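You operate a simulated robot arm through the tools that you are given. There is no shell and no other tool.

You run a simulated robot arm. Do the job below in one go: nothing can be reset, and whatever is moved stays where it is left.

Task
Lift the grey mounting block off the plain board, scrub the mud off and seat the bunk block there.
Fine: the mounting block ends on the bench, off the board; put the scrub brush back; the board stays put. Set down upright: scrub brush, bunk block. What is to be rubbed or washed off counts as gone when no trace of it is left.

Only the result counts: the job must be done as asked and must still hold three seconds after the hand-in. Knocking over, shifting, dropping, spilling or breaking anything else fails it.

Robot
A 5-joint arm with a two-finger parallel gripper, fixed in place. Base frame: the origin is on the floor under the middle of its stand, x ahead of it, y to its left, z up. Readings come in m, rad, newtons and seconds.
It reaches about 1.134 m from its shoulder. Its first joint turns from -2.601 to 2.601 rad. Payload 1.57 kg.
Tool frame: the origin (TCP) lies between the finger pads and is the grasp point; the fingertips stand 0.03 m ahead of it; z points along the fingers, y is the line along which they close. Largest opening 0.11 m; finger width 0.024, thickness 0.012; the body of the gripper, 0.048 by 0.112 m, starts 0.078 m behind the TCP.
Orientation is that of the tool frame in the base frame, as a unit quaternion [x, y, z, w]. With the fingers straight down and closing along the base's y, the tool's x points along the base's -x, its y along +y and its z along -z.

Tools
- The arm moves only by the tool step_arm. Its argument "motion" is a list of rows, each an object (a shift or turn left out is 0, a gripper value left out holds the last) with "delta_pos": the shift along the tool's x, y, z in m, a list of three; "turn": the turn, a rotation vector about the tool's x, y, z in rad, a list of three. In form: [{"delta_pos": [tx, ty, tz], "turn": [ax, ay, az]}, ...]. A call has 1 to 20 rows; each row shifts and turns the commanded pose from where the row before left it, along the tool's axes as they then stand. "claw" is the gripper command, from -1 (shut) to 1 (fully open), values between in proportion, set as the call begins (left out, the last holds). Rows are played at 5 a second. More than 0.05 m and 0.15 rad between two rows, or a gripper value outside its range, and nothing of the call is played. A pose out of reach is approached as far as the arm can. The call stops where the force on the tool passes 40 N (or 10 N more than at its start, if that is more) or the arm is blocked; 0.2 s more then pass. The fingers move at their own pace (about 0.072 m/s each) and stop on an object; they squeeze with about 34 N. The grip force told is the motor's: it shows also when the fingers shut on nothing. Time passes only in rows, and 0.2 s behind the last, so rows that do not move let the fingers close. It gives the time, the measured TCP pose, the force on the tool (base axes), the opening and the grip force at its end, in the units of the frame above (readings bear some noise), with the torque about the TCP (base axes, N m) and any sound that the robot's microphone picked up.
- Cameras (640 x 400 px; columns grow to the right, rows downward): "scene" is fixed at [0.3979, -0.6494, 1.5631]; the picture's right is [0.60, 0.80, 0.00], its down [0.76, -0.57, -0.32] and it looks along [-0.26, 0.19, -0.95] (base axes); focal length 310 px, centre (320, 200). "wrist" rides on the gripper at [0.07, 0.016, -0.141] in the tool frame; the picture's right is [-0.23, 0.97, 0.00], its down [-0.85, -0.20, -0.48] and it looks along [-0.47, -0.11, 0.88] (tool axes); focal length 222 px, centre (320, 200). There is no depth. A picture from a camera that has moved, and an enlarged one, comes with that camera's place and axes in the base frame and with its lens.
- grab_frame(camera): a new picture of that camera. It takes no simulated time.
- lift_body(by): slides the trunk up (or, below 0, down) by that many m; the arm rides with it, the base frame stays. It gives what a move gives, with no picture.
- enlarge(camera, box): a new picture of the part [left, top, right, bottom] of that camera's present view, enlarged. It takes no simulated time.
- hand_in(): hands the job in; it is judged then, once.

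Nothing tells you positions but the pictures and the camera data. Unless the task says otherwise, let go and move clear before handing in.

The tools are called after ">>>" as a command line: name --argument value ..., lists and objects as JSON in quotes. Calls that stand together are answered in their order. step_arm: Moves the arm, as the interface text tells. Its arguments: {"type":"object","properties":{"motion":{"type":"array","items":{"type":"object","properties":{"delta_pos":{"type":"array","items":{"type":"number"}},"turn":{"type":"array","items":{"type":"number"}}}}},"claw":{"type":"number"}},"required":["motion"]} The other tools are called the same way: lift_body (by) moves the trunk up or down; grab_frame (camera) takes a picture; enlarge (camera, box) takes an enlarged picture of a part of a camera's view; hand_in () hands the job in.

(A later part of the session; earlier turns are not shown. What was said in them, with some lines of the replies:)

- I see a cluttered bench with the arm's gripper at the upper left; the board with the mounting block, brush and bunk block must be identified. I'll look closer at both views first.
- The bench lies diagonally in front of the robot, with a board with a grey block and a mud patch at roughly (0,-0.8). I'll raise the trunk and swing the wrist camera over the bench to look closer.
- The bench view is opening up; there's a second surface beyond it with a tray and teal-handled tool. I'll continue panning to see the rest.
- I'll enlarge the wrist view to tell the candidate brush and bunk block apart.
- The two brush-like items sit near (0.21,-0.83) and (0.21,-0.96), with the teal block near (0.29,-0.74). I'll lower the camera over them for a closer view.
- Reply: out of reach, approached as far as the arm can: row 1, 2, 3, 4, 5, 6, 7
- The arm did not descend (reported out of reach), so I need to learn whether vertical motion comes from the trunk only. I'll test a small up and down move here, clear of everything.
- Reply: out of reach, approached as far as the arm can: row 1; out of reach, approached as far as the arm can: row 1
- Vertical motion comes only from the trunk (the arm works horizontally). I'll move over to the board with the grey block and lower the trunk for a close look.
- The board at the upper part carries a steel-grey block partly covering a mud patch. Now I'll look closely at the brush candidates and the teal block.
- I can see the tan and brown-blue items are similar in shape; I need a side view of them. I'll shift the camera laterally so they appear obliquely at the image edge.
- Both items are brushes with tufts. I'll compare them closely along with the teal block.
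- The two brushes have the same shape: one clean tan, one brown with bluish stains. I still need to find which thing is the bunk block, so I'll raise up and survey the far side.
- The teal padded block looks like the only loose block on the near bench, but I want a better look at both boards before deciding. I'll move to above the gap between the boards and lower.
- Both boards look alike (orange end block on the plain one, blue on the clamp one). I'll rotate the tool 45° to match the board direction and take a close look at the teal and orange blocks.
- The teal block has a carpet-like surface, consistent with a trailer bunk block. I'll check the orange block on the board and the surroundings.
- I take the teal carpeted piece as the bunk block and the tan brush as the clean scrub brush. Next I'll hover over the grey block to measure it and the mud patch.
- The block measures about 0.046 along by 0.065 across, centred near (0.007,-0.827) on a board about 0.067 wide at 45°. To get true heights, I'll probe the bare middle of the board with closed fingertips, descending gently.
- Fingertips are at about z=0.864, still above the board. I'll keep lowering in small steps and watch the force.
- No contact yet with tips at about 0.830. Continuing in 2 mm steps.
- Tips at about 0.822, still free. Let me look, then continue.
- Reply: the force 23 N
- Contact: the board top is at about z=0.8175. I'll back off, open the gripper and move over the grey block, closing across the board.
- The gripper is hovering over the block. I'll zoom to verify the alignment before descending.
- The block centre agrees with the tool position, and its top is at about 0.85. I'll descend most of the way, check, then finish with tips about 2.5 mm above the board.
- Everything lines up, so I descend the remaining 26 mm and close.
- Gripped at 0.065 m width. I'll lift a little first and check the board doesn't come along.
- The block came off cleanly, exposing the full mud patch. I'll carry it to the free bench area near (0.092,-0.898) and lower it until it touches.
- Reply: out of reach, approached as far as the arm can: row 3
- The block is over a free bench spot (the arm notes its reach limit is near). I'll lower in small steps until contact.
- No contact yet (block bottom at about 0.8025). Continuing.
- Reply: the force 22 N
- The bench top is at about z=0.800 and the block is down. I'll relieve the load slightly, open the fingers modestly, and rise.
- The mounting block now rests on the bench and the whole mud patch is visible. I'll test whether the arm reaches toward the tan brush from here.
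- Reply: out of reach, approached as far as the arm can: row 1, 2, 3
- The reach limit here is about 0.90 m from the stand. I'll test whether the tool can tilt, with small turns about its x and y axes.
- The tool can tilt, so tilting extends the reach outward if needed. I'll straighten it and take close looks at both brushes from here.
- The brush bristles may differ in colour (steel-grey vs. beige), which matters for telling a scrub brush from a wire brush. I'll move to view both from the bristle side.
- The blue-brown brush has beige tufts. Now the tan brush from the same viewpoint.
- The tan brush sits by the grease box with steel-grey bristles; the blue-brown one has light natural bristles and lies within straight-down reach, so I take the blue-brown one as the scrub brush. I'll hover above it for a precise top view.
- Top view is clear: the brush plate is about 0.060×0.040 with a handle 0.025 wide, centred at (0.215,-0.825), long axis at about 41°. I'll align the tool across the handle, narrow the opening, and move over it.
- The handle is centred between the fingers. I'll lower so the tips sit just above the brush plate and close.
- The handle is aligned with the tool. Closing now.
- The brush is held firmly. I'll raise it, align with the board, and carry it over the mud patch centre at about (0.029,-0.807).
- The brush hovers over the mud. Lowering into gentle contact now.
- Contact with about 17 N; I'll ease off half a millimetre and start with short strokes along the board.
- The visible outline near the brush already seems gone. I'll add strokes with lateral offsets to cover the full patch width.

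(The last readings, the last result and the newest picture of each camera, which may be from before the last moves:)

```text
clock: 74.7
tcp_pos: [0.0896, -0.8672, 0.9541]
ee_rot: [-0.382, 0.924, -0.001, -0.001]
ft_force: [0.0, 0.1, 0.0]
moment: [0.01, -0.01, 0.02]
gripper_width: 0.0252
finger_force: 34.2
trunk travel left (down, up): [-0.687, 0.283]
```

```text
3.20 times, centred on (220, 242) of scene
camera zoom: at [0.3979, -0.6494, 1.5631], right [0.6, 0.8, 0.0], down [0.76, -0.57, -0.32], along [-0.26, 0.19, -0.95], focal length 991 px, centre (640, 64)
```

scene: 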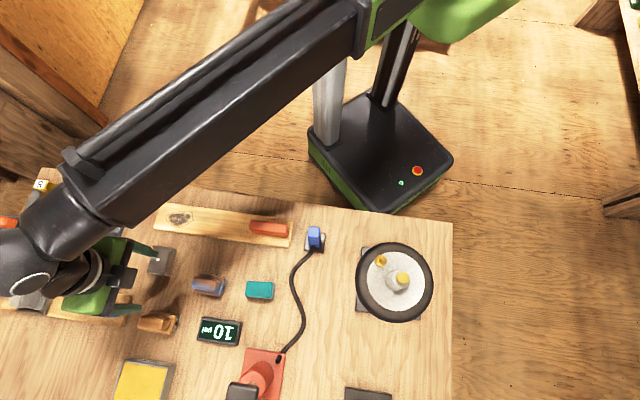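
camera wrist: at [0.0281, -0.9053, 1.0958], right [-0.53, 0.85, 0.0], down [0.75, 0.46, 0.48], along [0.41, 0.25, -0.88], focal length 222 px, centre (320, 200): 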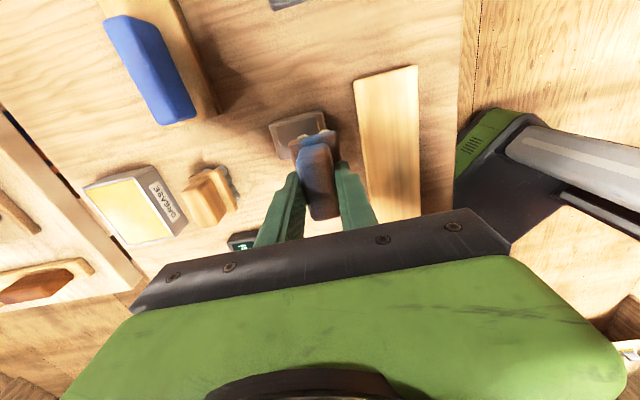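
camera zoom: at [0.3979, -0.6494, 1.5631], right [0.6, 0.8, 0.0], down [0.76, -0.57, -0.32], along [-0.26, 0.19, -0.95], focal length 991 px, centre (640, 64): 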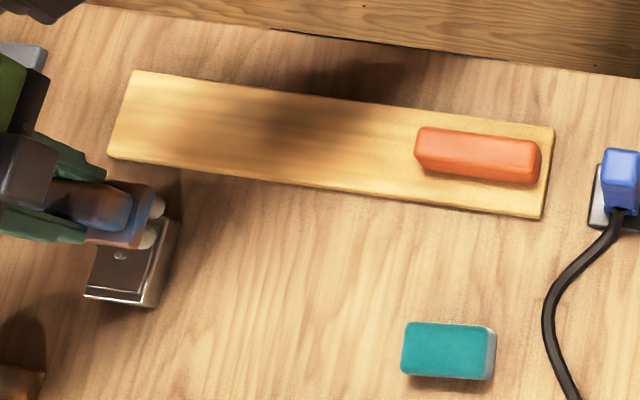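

The mud looks gone. I'll zoom in to verify there's no trace left.

>>> enlarge --camera "wrist" --box '[320, 50, 448, 130]'

>>> enlarge --camera "wrist" --box '[320, 120, 448, 200]'

>>> enlarge --camera "scene" --box '[150, 190, 246, 250]'

```text
5.00 times, centred on (384, 90) of wrist
camera zoom: at [0.0281, -0.9053, 1.0958], right [-0.53, 0.85, 0.0], down [0.75, 0.46, 0.48], along [0.41, 0.25, -0.88], focal length 1111 px, centre (0, 750)
```

zoom: 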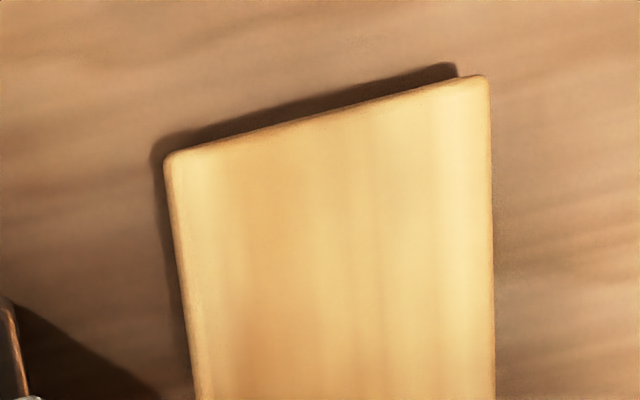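

```text
5.00 times, centred on (384, 160) of wrist
camera zoom: at [0.0281, -0.9053, 1.0958], right [-0.53, 0.85, 0.0], down [0.75, 0.46, 0.48], along [0.41, 0.25, -0.88], focal length 1111 px, centre (0, 400)
```

zoom: 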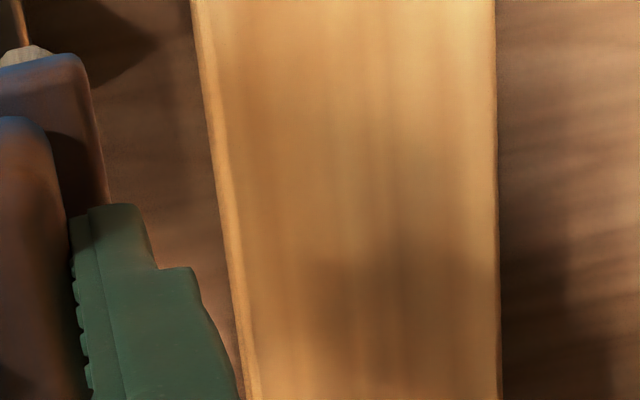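

```text
6.67 times, centred on (198, 220) of scene
camera zoom: at [0.3979, -0.6494, 1.5631], right [0.6, 0.8, 0.0], down [0.76, -0.57, -0.32], along [-0.26, 0.19, -0.95], focal length 2064 px, centre (1133, 67)
```

zoom: 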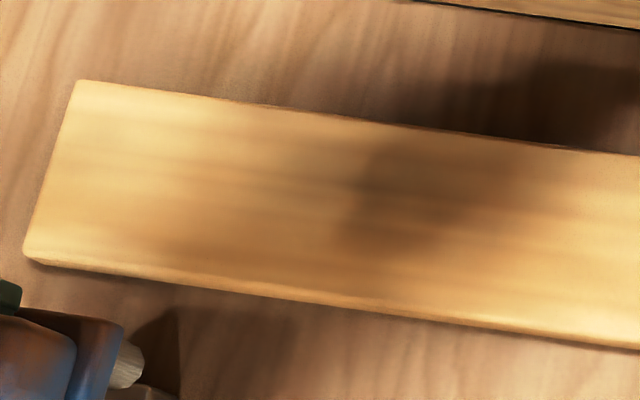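

The patch area looks clean. For certainty I'll do one more light pass with slightly wider coverage before returning the brush.

>>> step_arm --motion '[{"delta_pos": [0, 0.0425, 0]}, {"delta_pos": [0, 0.0425, 0]}, {"delta_pos": [0, 0, 0]}]'

>>> lift_body --by -0.06

>>> step_arm --motion '[{"delta_pos": [0, 0.014, 0]}, {"delta_pos": [-0.015, 0, 0]}, {"delta_pos": [-0.015, 0, 0]}, {"delta_pos": [0.015, 0, 0]}, {"delta_pos": [0.015, 0, 0]}, {"delta_pos": [0.015, 0, 0]}, {"delta_pos": [0.015, 0, 0]}, {"delta_pos": [0, -0.014, 0]}, {"delta_pos": [-0.015, 0, 0]}, {"delta_pos": [-0.015, 0, 0]}, {"delta_pos": [-0.015, 0, 0]}, {"delta_pos": [-0.015, 0, 0]}, {"delta_pos": [0, -0.014, 0]}, {"delta_pos": [0.015, 0, 0]}, {"delta_pos": [0.015, 0, 0]}, {"delta_pos": [0.015, 0, 0]}, {"delta_pos": [0.015, 0, 0]}, {"delta_pos": [-0.015, 0, 0]}, {"delta_pos": [-0.015, 0.014, 0]}]'

>>> lift_body --by 0.06

```text
clock: 75.5
tcp_pos: [0.0278, -0.8072, 0.954]
ee_rot: [-0.383, 0.924, -0.002, 0.0]
ft_force: [-0.2, -0.4, -1.4]
moment: [-0.02, -0.01, 0.02]
gripper_width: 0.0251
finger_force: 34.0
trunk travel left (down, up): [-0.687, 0.283]
```

```text
clock: 76.5
tcp_pos: [0.0289, -0.8071, 0.8943]
ee_rot: [-0.383, 0.924, -0.002, -0.001]
ft_force: [0.1, 0.7, 1.5]
moment: [0.12, 0.07, 0.0]
gripper_width: 0.0253
finger_force: 34.7
trunk travel left (down, up): [-0.627, 0.343]
```

```text
clock: 80.5
tcp_pos: [0.0283, -0.805, 0.8943]
ee_rot: [-0.383, 0.924, -0.001, 0.0]
ft_force: [0.2, 0.9, 2.9]
moment: [0.12, 0.06, -0.01]
gripper_width: 0.0249
finger_force: 33.6
trunk travel left (down, up): [-0.627, 0.343]
```

```text
clock: 81.5
tcp_pos: [0.0273, -0.8075, 0.9542]
ee_rot: [-0.382, 0.924, -0.001, -0.001]
ft_force: [0.3, -0.2, -1.1]
moment: [-0.02, -0.04, -0.02]
gripper_width: 0.0251
finger_force: 33.8
trunk travel left (down, up): [-0.687, 0.283]
```

Second pass done. Now I return the brush to its original spot at (0.214,-0.826) with its original heading.

>>> step_arm --motion '[{"delta_pos": [-0.02935, -0.03615, 0]}, {"delta_pos": [-0.02935, -0.03615, 0]}, {"delta_pos": [-0.02935, -0.03615, 0]}, {"delta_pos": [-0.02935, -0.03615, 0]}, {"turn": [0, 0, 0.07]}, {"delta_pos": [0, 0, 0]}]'

>>> lift_body --by -0.065

>>> grab_frame --camera "wrist"

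>>> enlarge --camera "scene" --box '[120, 190, 320, 315]'

```text
clock: 82.9
tcp_pos: [0.2132, -0.8253, 0.9544]
ee_rot: [-0.35, 0.937, -0.002, 0.0]
ft_force: [0.2, -0.4, 0.0]
moment: [0.02, -0.04, 0.01]
gripper_width: 0.025
finger_force: 33.6
trunk travel left (down, up): [-0.687, 0.283]
```

```text
clock: 83.9
tcp_pos: [0.2125, -0.8251, 0.8886]
ee_rot: [-0.35, 0.937, -0.001, -0.001]
ft_force: [0.9, -0.8, -1.1]
moment: [0.0, 0.01, 0.01]
gripper_width: 0.0251
finger_force: 33.9
trunk travel left (down, up): [-0.622, 0.348]
```

```text
taken
camera wrist: at [0.1492, -0.8585, 1.0307], right [-0.47, 0.88, 0.0], down [0.78, 0.41, 0.48], along [0.42, 0.22, -0.88], focal length 222 px, centre (320, 200)
```

wrist: 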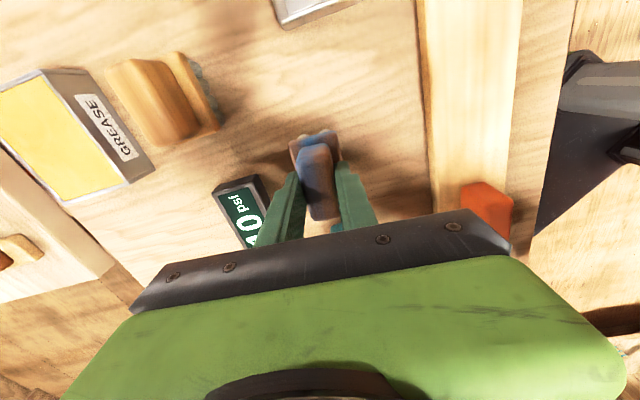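

```text
3.20 times, centred on (220, 252) of scene
camera zoom: at [0.3979, -0.6494, 1.5631], right [0.6, 0.8, 0.0], down [0.76, -0.57, -0.32], along [-0.26, 0.19, -0.95], focal length 991 px, centre (640, 32)
```

zoom: 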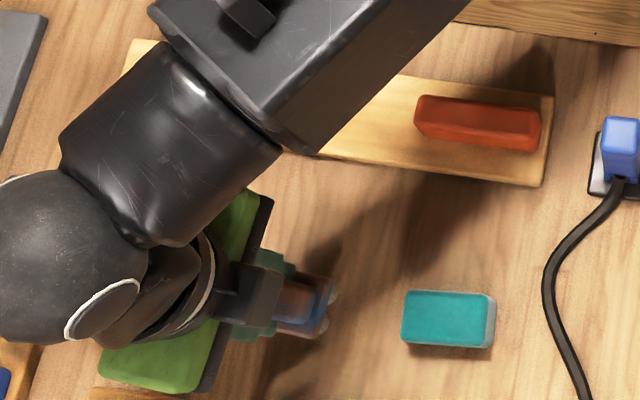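

Position matches within about 1.5 mm; I'll correct that and lower until the bristles touch the bench.

>>> step_arm --motion '[{"delta_pos": [-0.0005, -0.0015, 0]}, {"delta_pos": [0, 0, 0]}]'

>>> lift_body --by -0.01

>>> lift_body --by -0.001

>>> lift_body --by -0.001

```text
clock: 84.5
tcp_pos: [0.2138, -0.8264, 0.8879]
ee_rot: [-0.351, 0.936, -0.002, -0.001]
ft_force: [-0.8, 0.1, -0.5]
moment: [0.01, 0.0, 0.02]
gripper_width: 0.025
finger_force: 34.0
trunk travel left (down, up): [-0.622, 0.348]
```

```text
clock: 85.1
tcp_pos: [0.2136, -0.8271, 0.8792]
ee_rot: [-0.35, 0.937, -0.001, -0.001]
ft_force: [-0.6, 0.1, -0.7]
moment: [0.02, -0.02, 0.03]
gripper_width: 0.025
finger_force: 33.4
trunk travel left (down, up): [-0.612, 0.358]
```

```text
clock: 85.6
tcp_pos: [0.2145, -0.8268, 0.8783]
ee_rot: [-0.351, 0.937, -0.001, 0.0]
ft_force: [-0.3, -0.3, -0.5]
moment: [0.0, 0.02, 0.0]
gripper_width: 0.025
finger_force: 34.4
trunk travel left (down, up): [-0.611, 0.359]
```

```text
clock: 86.1
tcp_pos: [0.2138, -0.8262, 0.877]
ee_rot: [-0.351, 0.937, -0.001, 0.001]
ft_force: [-0.9, 0.3, 0.4]
moment: [0.01, 0.01, 0.0]
gripper_width: 0.0251
finger_force: 34.6
trunk travel left (down, up): [-0.61, 0.36]
```

Nearly touching; half a millimetre more, then open to the same width as at pick-up and rise.

>>> lift_body --by -0.0006

>>> step_arm --motion '[{"delta_pos": [0, 0, 0]}, {"delta_pos": [0, 0, 0]}, {"delta_pos": [0, 0, 0]}]' --claw 0.15

>>> lift_body --by 0.11

>>> grab_frame --camera "wrist"

```text
clock: 86.6
tcp_pos: [0.2152, -0.8263, 0.8761]
ee_rot: [-0.351, 0.937, -0.002, 0.0]
ft_force: [-1.0, -0.7, 0.0]
moment: [0.02, 0.02, 0.03]
gripper_width: 0.0253
finger_force: 33.7
trunk travel left (down, up): [-0.61, 0.36]
```

```text
clock: 87.4
tcp_pos: [0.2143, -0.8256, 0.8775]
ee_rot: [-0.35, 0.937, -0.001, -0.001]
ft_force: [0.7, 0.2, -0.3]
moment: [0.0, -0.01, -0.01]
gripper_width: 0.063
finger_force: 0.1
trunk travel left (down, up): [-0.61, 0.36]
```

```text
clock: 88.9
tcp_pos: [0.2132, -0.8237, 0.9865]
ee_rot: [-0.351, 0.936, -0.001, 0.0]
ft_force: [-0.7, -0.1, 0.1]
moment: [-0.01, -0.02, 0.04]
gripper_width: 0.0634
finger_force: 0.1
trunk travel left (down, up): [-0.72, 0.25]
```

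```text
taken
camera wrist: at [0.1503, -0.8593, 1.1281], right [-0.47, 0.88, 0.0], down [0.78, 0.41, 0.48], along [0.42, 0.22, -0.88], focal length 222 px, centre (320, 200)
```

wrist: 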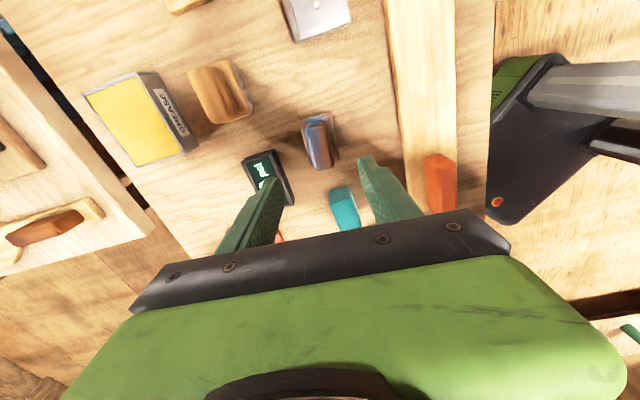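

The brush is back in place, upright. Next I go over the teal bunk block for a fresh top view, turning to its heading of about 48°.

>>> step_arm --motion '[{"turn": [0, 0, -0.127]}, {"delta_pos": [-0.0467, -0.0045, 0]}, {"delta_pos": [-0.0467, -0.0045, 0]}, {"delta_pos": [-0.0467, -0.0045, 0]}, {"delta_pos": [-0.0467, -0.0045, 0]}, {"delta_pos": [0, 0, 0]}]'

>>> grab_frame --camera "wrist"

>>> enlarge --camera "wrist" --box '[240, 30, 400, 130]'

>>> enlarge --camera "scene" --box '[120, 190, 320, 315]'

```text
clock: 90.3
tcp_pos: [0.3533, -0.6977, 0.9871]
ee_rot: [-0.408, 0.913, -0.001, 0.0]
ft_force: [0.2, 0.4, 0.0]
moment: [0.01, 0.0, -0.01]
gripper_width: 0.0633
finger_force: 0.1
trunk travel left (down, up): [-0.72, 0.25]
```

```text
taken
camera wrist: at [0.2937, -0.7383, 1.1282], right [-0.58, 0.82, 0.0], down [0.72, 0.51, 0.48], along [0.39, 0.27, -0.88], focal length 222 px, centre (320, 200)
```

wrist: 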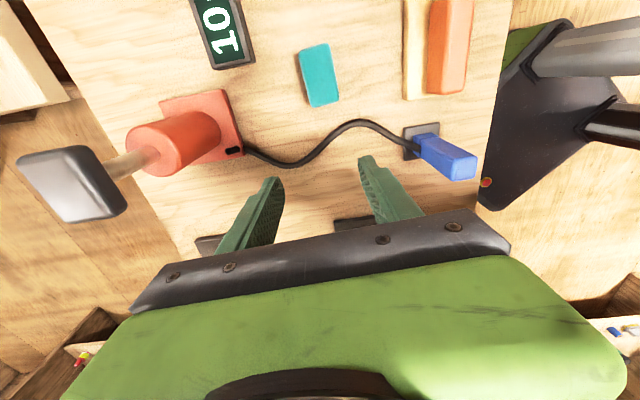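

```text
4.00 times, centred on (320, 80) of wrist
camera zoom: at [0.2937, -0.7383, 1.1282], right [-0.58, 0.82, 0.0], down [0.72, 0.51, 0.48], along [0.39, 0.27, -0.88], focal length 888 px, centre (320, 680)
```

zoom: 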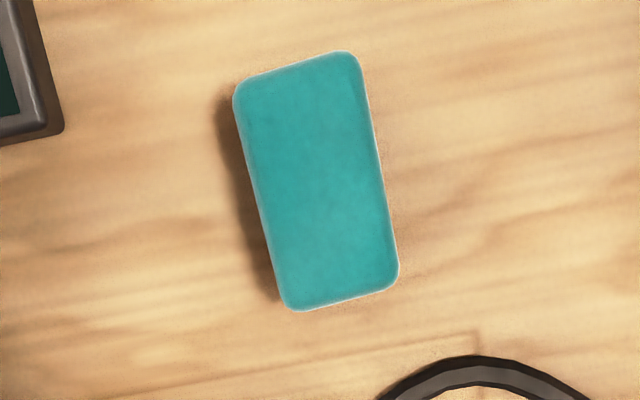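

```text
3.20 times, centred on (220, 252) of scene
camera zoom: at [0.3979, -0.6494, 1.5631], right [0.6, 0.8, 0.0], down [0.76, -0.57, -0.32], along [-0.26, 0.19, -0.95], focal length 991 px, centre (640, 32)
```

zoom: 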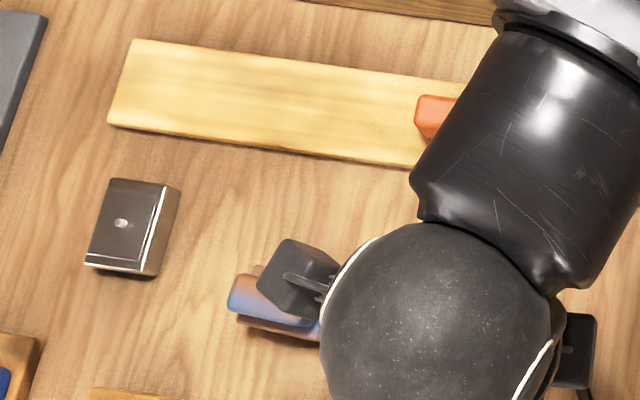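

The board is fully clean in the light. The bunk block is centred at (0.292,-0.7385) with heading 48.2°, matching the tool; I'll move over it and lower partway.

>>> step_arm --motion '[{"delta_pos": [0.0356, 0.0085, 0]}, {"delta_pos": [0.0355, 0.0084, 0]}, {"delta_pos": [0, 0, 0]}]'

>>> lift_body --by -0.1

>>> grab_frame --camera "wrist"

>>> enlarge --camera "wrist" --box '[220, 110, 420, 235]'

>>> grab_frame --camera "scene"

```text
clock: 91.1
tcp_pos: [0.292, -0.739, 0.9867]
ee_rot: [-0.41, 0.912, -0.001, 0.001]
ft_force: [0.4, -0.2, 0.0]
moment: [0.01, -0.04, 0.03]
gripper_width: 0.0634
finger_force: 0.1
trunk travel left (down, up): [-0.72, 0.25]
```

```text
clock: 92.4
tcp_pos: [0.2923, -0.7403, 0.8869]
ee_rot: [-0.409, 0.912, -0.001, -0.002]
ft_force: [0.0, 0.4, -0.4]
moment: [-0.01, -0.01, 0.0]
gripper_width: 0.0633
finger_force: 0.2
trunk travel left (down, up): [-0.62, 0.35]
```

```text
taken
camera wrist: at [0.2334, -0.7805, 1.0282], right [-0.58, 0.82, 0.0], down [0.72, 0.51, 0.48], along [0.39, 0.27, -0.88], focal length 222 px, centre (320, 200)
```

wrist: 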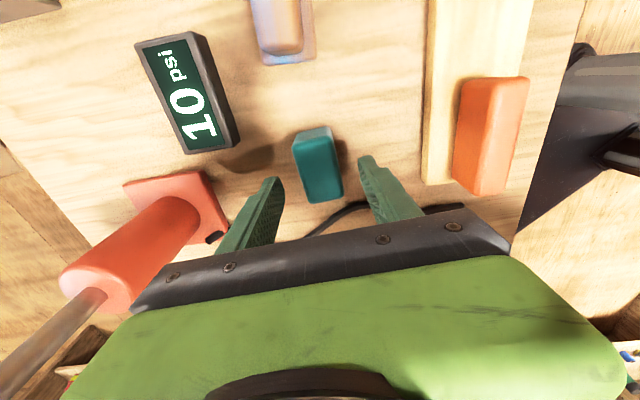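

```text
3.20 times, centred on (320, 172) of wrist
camera zoom: at [0.2334, -0.7805, 1.0282], right [-0.58, 0.82, 0.0], down [0.72, 0.51, 0.48], along [0.39, 0.27, -0.88], focal length 711 px, centre (320, 288)
```

zoom: 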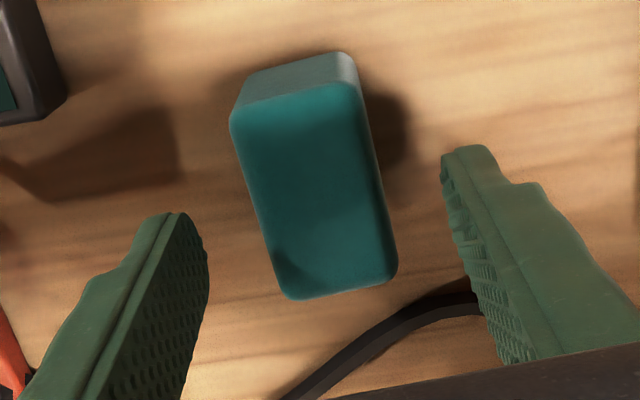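

```text
taken
```

scene: 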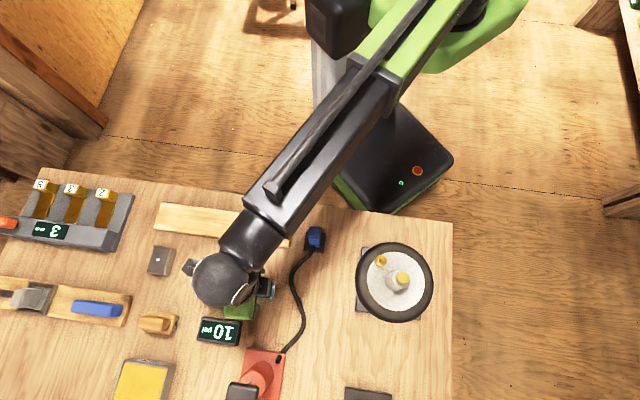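

Alignment is good with nothing near the fingers. I'll go down to tips about 8 mm above the bench and close.

>>> lift_body --by -0.04

>>> lift_body --by -0.008

>>> step_arm --motion '[{"delta_pos": [0, 0, 0]}, {"delta_pos": [0, 0, 0]}, {"delta_pos": [0, 0, 0]}, {"delta_pos": [0, 0, 0]}]' --claw -1

>>> enlarge --camera "wrist" --box '[220, 110, 420, 235]'

```text
clock: 93.2
tcp_pos: [0.2915, -0.7402, 0.8461]
ee_rot: [-0.409, 0.912, -0.001, 0.0]
ft_force: [0.0, -1.0, 0.2]
moment: [-0.04, -0.01, 0.0]
gripper_width: 0.0635
finger_force: 0.0
trunk travel left (down, up): [-0.58, 0.39]
```

```text
clock: 93.8
tcp_pos: [0.2922, -0.7397, 0.8385]
ee_rot: [-0.409, 0.912, -0.001, -0.001]
ft_force: [-1.2, -0.2, 0.1]
moment: [0.02, 0.0, 0.01]
gripper_width: 0.0634
finger_force: 0.0
trunk travel left (down, up): [-0.572, 0.398]
```

```text
clock: 94.8
tcp_pos: [0.2925, -0.7403, 0.8385]
ee_rot: [-0.409, 0.912, 0.0, 0.0]
ft_force: [1.5, -1.3, 1.7]
moment: [-0.08, 0.04, 0.02]
gripper_width: 0.0357
finger_force: 34.2
trunk travel left (down, up): [-0.572, 0.398]
```

```text
3.20 times, centred on (320, 172) of wrist
camera zoom: at [0.2334, -0.7806, 0.9802], right [-0.58, 0.82, 0.0], down [0.72, 0.51, 0.48], along [0.39, 0.27, -0.88], focal length 711 px, centre (320, 288)
```

zoom: 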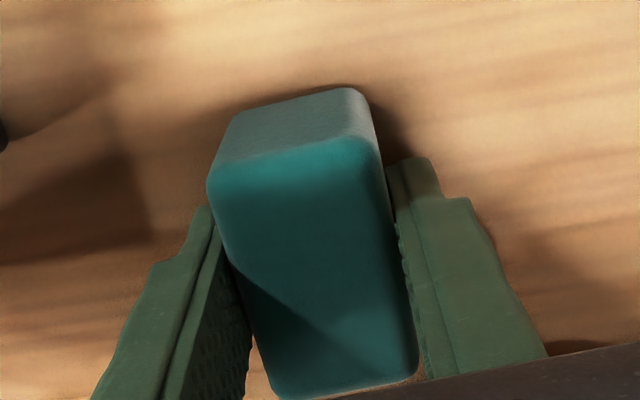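

The bunk block is gripped (0.0357 m). I'll lift it high, align with the board, and carry it to the cleaned seat at about (0.018,-0.817).

>>> lift_body --by 0.11

>>> step_arm --motion '[{"turn": [0, 0, 0.0552]}, {"delta_pos": [0.04147, 0.02318, 0]}, {"delta_pos": [0.04147, 0.02318, 0]}, {"delta_pos": [0.04147, 0.02318, 0]}, {"delta_pos": [0.04147, 0.02318, 0]}, {"delta_pos": [0.04147, 0.02318, 0]}, {"delta_pos": [0.04147, 0.02318, 0]}, {"delta_pos": [0, 0, 0]}]'

>>> lift_body --by -0.075

>>> grab_frame --camera "wrist"

>>> enlarge --camera "scene" --box '[100, 170, 300, 295]'

```text
clock: 96.2
tcp_pos: [0.2922, -0.7396, 0.9478]
ee_rot: [-0.409, 0.913, -0.001, -0.001]
ft_force: [-0.2, 1.0, -1.3]
moment: [0.03, 0.0, -0.01]
gripper_width: 0.0354
finger_force: 34.2
trunk travel left (down, up): [-0.682, 0.288]
```

```text
clock: 98.0
tcp_pos: [0.0187, -0.8166, 0.9484]
ee_rot: [-0.383, 0.924, -0.001, -0.001]
ft_force: [0.4, -0.5, -1.6]
moment: [0.01, 0.0, 0.02]
gripper_width: 0.0355
finger_force: 33.8
trunk travel left (down, up): [-0.682, 0.288]
```

```text
clock: 99.1
tcp_pos: [0.0194, -0.8177, 0.8731]
ee_rot: [-0.383, 0.924, -0.001, 0.0]
ft_force: [-0.1, 0.1, -0.8]
moment: [0.0, -0.03, -0.01]
gripper_width: 0.0356
finger_force: 33.8
trunk travel left (down, up): [-0.607, 0.363]
```

```text
taken
camera wrist: at [-0.0418, -0.8546, 1.0151], right [-0.53, 0.85, 0.0], down [0.74, 0.47, 0.48], along [0.41, 0.25, -0.88], focal length 222 px, centre (320, 200)
```

wrist: 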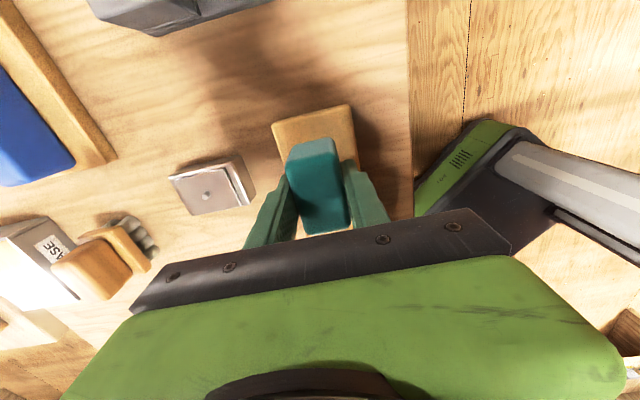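

```text
3.20 times, centred on (200, 232) of scene
camera zoom: at [0.3979, -0.6494, 1.5631], right [0.6, 0.8, 0.0], down [0.76, -0.57, -0.32], along [-0.26, 0.19, -0.95], focal length 991 px, centre (704, 96)
```

zoom: 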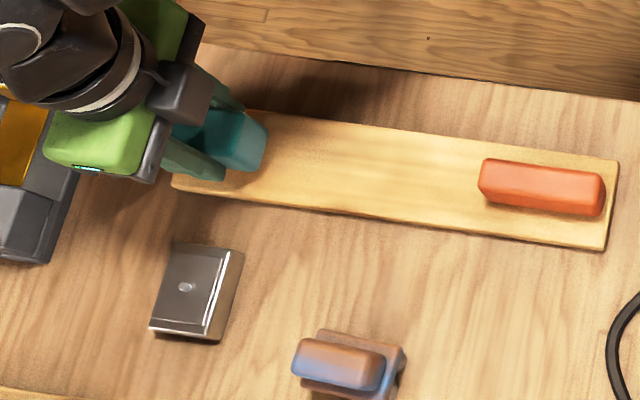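

The block is above its seat, centred across the board. Lowering to contact.

>>> lift_body --by -0.015

>>> lift_body --by -0.001

>>> lift_body --by -0.001

>>> lift_body --by -0.0007

```text
clock: 99.8
tcp_pos: [0.0189, -0.816, 0.8589]
ee_rot: [-0.382, 0.924, -0.001, -0.001]
ft_force: [0.4, 0.0, -1.8]
moment: [0.03, -0.01, 0.0]
gripper_width: 0.0356
finger_force: 33.9
trunk travel left (down, up): [-0.592, 0.378]
```

```text
clock: 100.3
tcp_pos: [0.0199, -0.8175, 0.8578]
ee_rot: [-0.384, 0.923, -0.001, 0.0]
ft_force: [0.7, -0.5, -1.9]
moment: [0.0, -0.01, -0.04]
gripper_width: 0.0355
finger_force: 33.6
trunk travel left (down, up): [-0.591, 0.379]
```

```text
clock: 100.8
tcp_pos: [0.02, -0.8179, 0.856]
ee_rot: [-0.384, 0.923, -0.001, -0.001]
ft_force: [-0.4, -0.5, 2.0]
moment: [0.01, 0.02, 0.02]
gripper_width: 0.0353
finger_force: 34.0
trunk travel left (down, up): [-0.59, 0.38]
```

```text
clock: 101.3
tcp_pos: [0.02, -0.8167, 0.8567]
ee_rot: [-0.384, 0.924, -0.002, -0.001]
ft_force: [0.8, -4.6, 12.9]
moment: [0.05, 0.05, -0.04]
gripper_width: 0.0358
finger_force: 33.9
trunk travel left (down, up): [-0.589, 0.381]
```

Seated with clear contact (about 13 N). I'll relax slightly, open the fingers moderately, and rise.

>>> lift_body --by 0.0007

>>> step_arm --motion '[{"delta_pos": [0, 0, 0]}, {"delta_pos": [0, 0, 0]}, {"delta_pos": [0, 0, 0]}]' --claw 0.2

>>> lift_body --by 0.15

>>> grab_frame --camera "wrist"

>>> enlarge --camera "scene" --box '[100, 170, 300, 295]'

```text
clock: 101.8
tcp_pos: [0.0196, -0.8157, 0.857]
ee_rot: [-0.384, 0.923, -0.001, 0.0]
ft_force: [0.7, -1.3, 3.1]
moment: [-0.07, 0.06, 0.03]
gripper_width: 0.0355
finger_force: 33.6
trunk travel left (down, up): [-0.59, 0.38]
```

```text
clock: 102.6
tcp_pos: [0.0194, -0.8163, 0.8567]
ee_rot: [-0.383, 0.924, -0.001, 0.0]
ft_force: [0.1, -0.3, 0.1]
moment: [-0.01, 0.02, 0.03]
gripper_width: 0.066
finger_force: 0.1
trunk travel left (down, up): [-0.59, 0.38]
```

```text
clock: 104.3
tcp_pos: [0.0194, -0.8162, 1.0061]
ee_rot: [-0.384, 0.923, -0.001, 0.0]
ft_force: [-0.5, 0.4, 0.3]
moment: [0.0, 0.0, 0.02]
gripper_width: 0.0663
finger_force: 0.1
trunk travel left (down, up): [-0.74, 0.23]
```

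```text
taken
camera wrist: at [-0.0419, -0.8546, 1.148], right [-0.53, 0.85, 0.0], down [0.74, 0.47, 0.48], along [0.41, 0.25, -0.88], focal length 222 px, centre (320, 200)
```

wrist: 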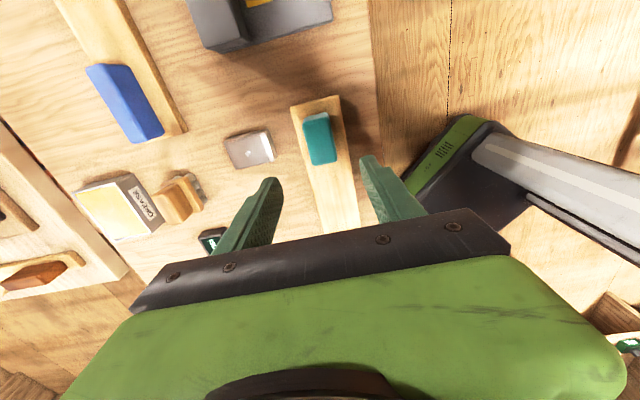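

```text
3.20 times, centred on (200, 232) of scene
camera zoom: at [0.3979, -0.6494, 1.5631], right [0.6, 0.8, 0.0], down [0.76, -0.57, -0.32], along [-0.26, 0.19, -0.95], focal length 991 px, centre (704, 96)
```

zoom: 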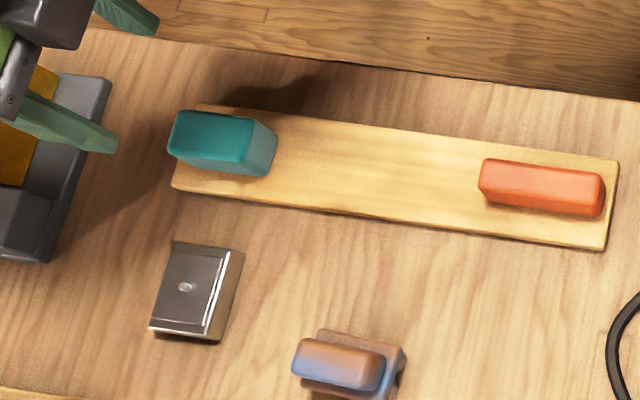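

Bunk block is seated upright on the cleaned board. I'll move the arm clear toward its start position and inspect the whole scene.

>>> lift_body --by 0.08

>>> step_arm --motion '[{"delta_pos": [-0.01, 0.045, 0]}, {"delta_pos": [-0.01, 0.045, 0]}, {"delta_pos": [-0.01, 0.045, 0]}, {"delta_pos": [-0.01, 0.045, 0]}, {"delta_pos": [0, 0, 0]}]'

>>> grab_frame --camera "scene"

>>> enlarge --camera "scene" --box '[130, 180, 290, 280]'

>>> grab_frame --camera "wrist"

```text
clock: 105.5
tcp_pos: [0.0191, -0.8164, 1.0864]
ee_rot: [-0.384, 0.924, -0.001, 0.0]
ft_force: [-0.1, -0.6, 0.3]
moment: [0.0, 0.01, 0.05]
gripper_width: 0.0661
finger_force: 0.1
trunk travel left (down, up): [-0.82, 0.15]
```

```text
clock: 106.7
tcp_pos: [-0.0805, -0.6609, 1.0864]
ee_rot: [-0.384, 0.923, -0.001, 0.0]
ft_force: [0.1, -0.4, -0.4]
moment: [0.01, -0.01, -0.03]
gripper_width: 0.0658
finger_force: 0.0
trunk travel left (down, up): [-0.82, 0.15]
```

```text
taken
```

scene: 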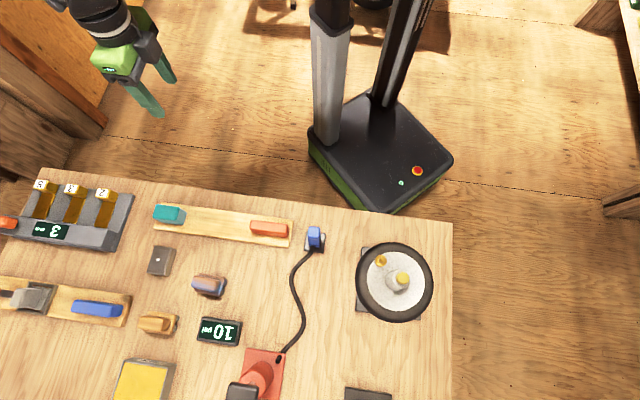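

```text
4.00 times, centred on (210, 230) of scene
camera zoom: at [0.3979, -0.6494, 1.5631], right [0.6, 0.8, 0.0], down [0.76, -0.57, -0.32], along [-0.26, 0.19, -0.95], focal length 1239 px, centre (760, 80)
```

zoom: 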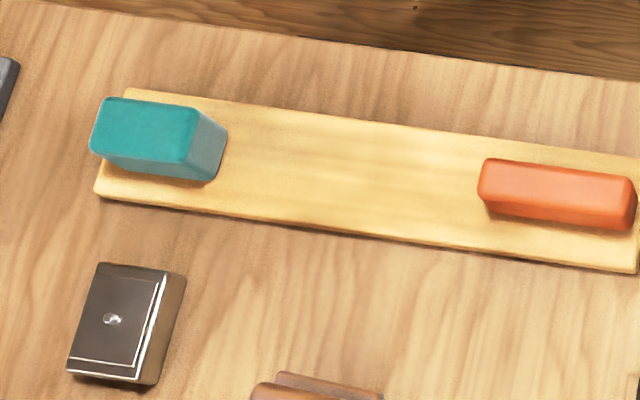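

```text
taken
camera wrist: at [-0.1415, -0.699, 1.228], right [-0.53, 0.85, 0.0], down [0.74, 0.47, 0.48], along [0.41, 0.25, -0.88], focal length 222 px, centre (320, 200)
```

wrist: 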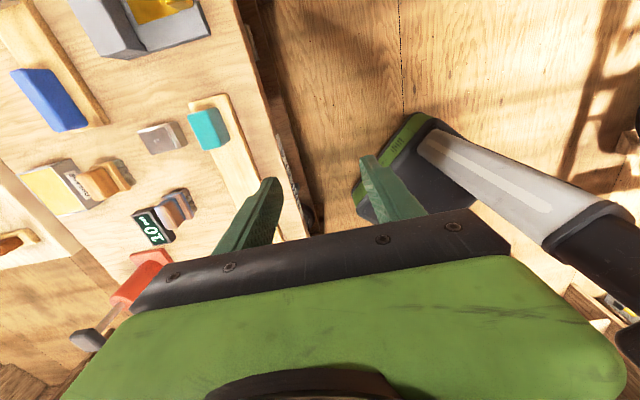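

The board is clean and hasn't moved. The bunk block sits upright where the mud was, the grey mounting block is on the bench off the board, and the brush I took as the scrub brush is back in its place. Nothing else looks disturbed and the arm is clear, so I hand in.

>>> hand_in

```text
The job is handed in.
```

I lifted the grey mounting block off the plain board, scrubbed the mud away, and seated the bunk block there. The job is handed in, but no verdict has come back yet.

- **Mounting block:** it is on the bench, clear of the board, at about (0.092, -0.895).
- **Mud:** I scrubbed in two passes. Close-up pictures of that area showed no trace afterwards.
- **Bunk block:** it stands upright on the board. I set its centre between where the mounting block had been and the middle of the mud patch, about 1.5 cm from each.
- **Scrub brush:** it is back upright in its original spot, to within a couple of millimetres.
- **Everything else:** the final picture shows the board and other items where they started, and the arm is clear.

Two choices were judgement calls, because nothing in the scene is labelled:

- **Which brush:** there are two brushes of the same shape. I used the brown-and-blue one, which has light bristles and was within straight-down reach. The tan one has grey bristles and sits by the grease box.
- **Which block:** I took the teal, carpet-textured block as the bunk block, since it was the only loose block on the near bench.
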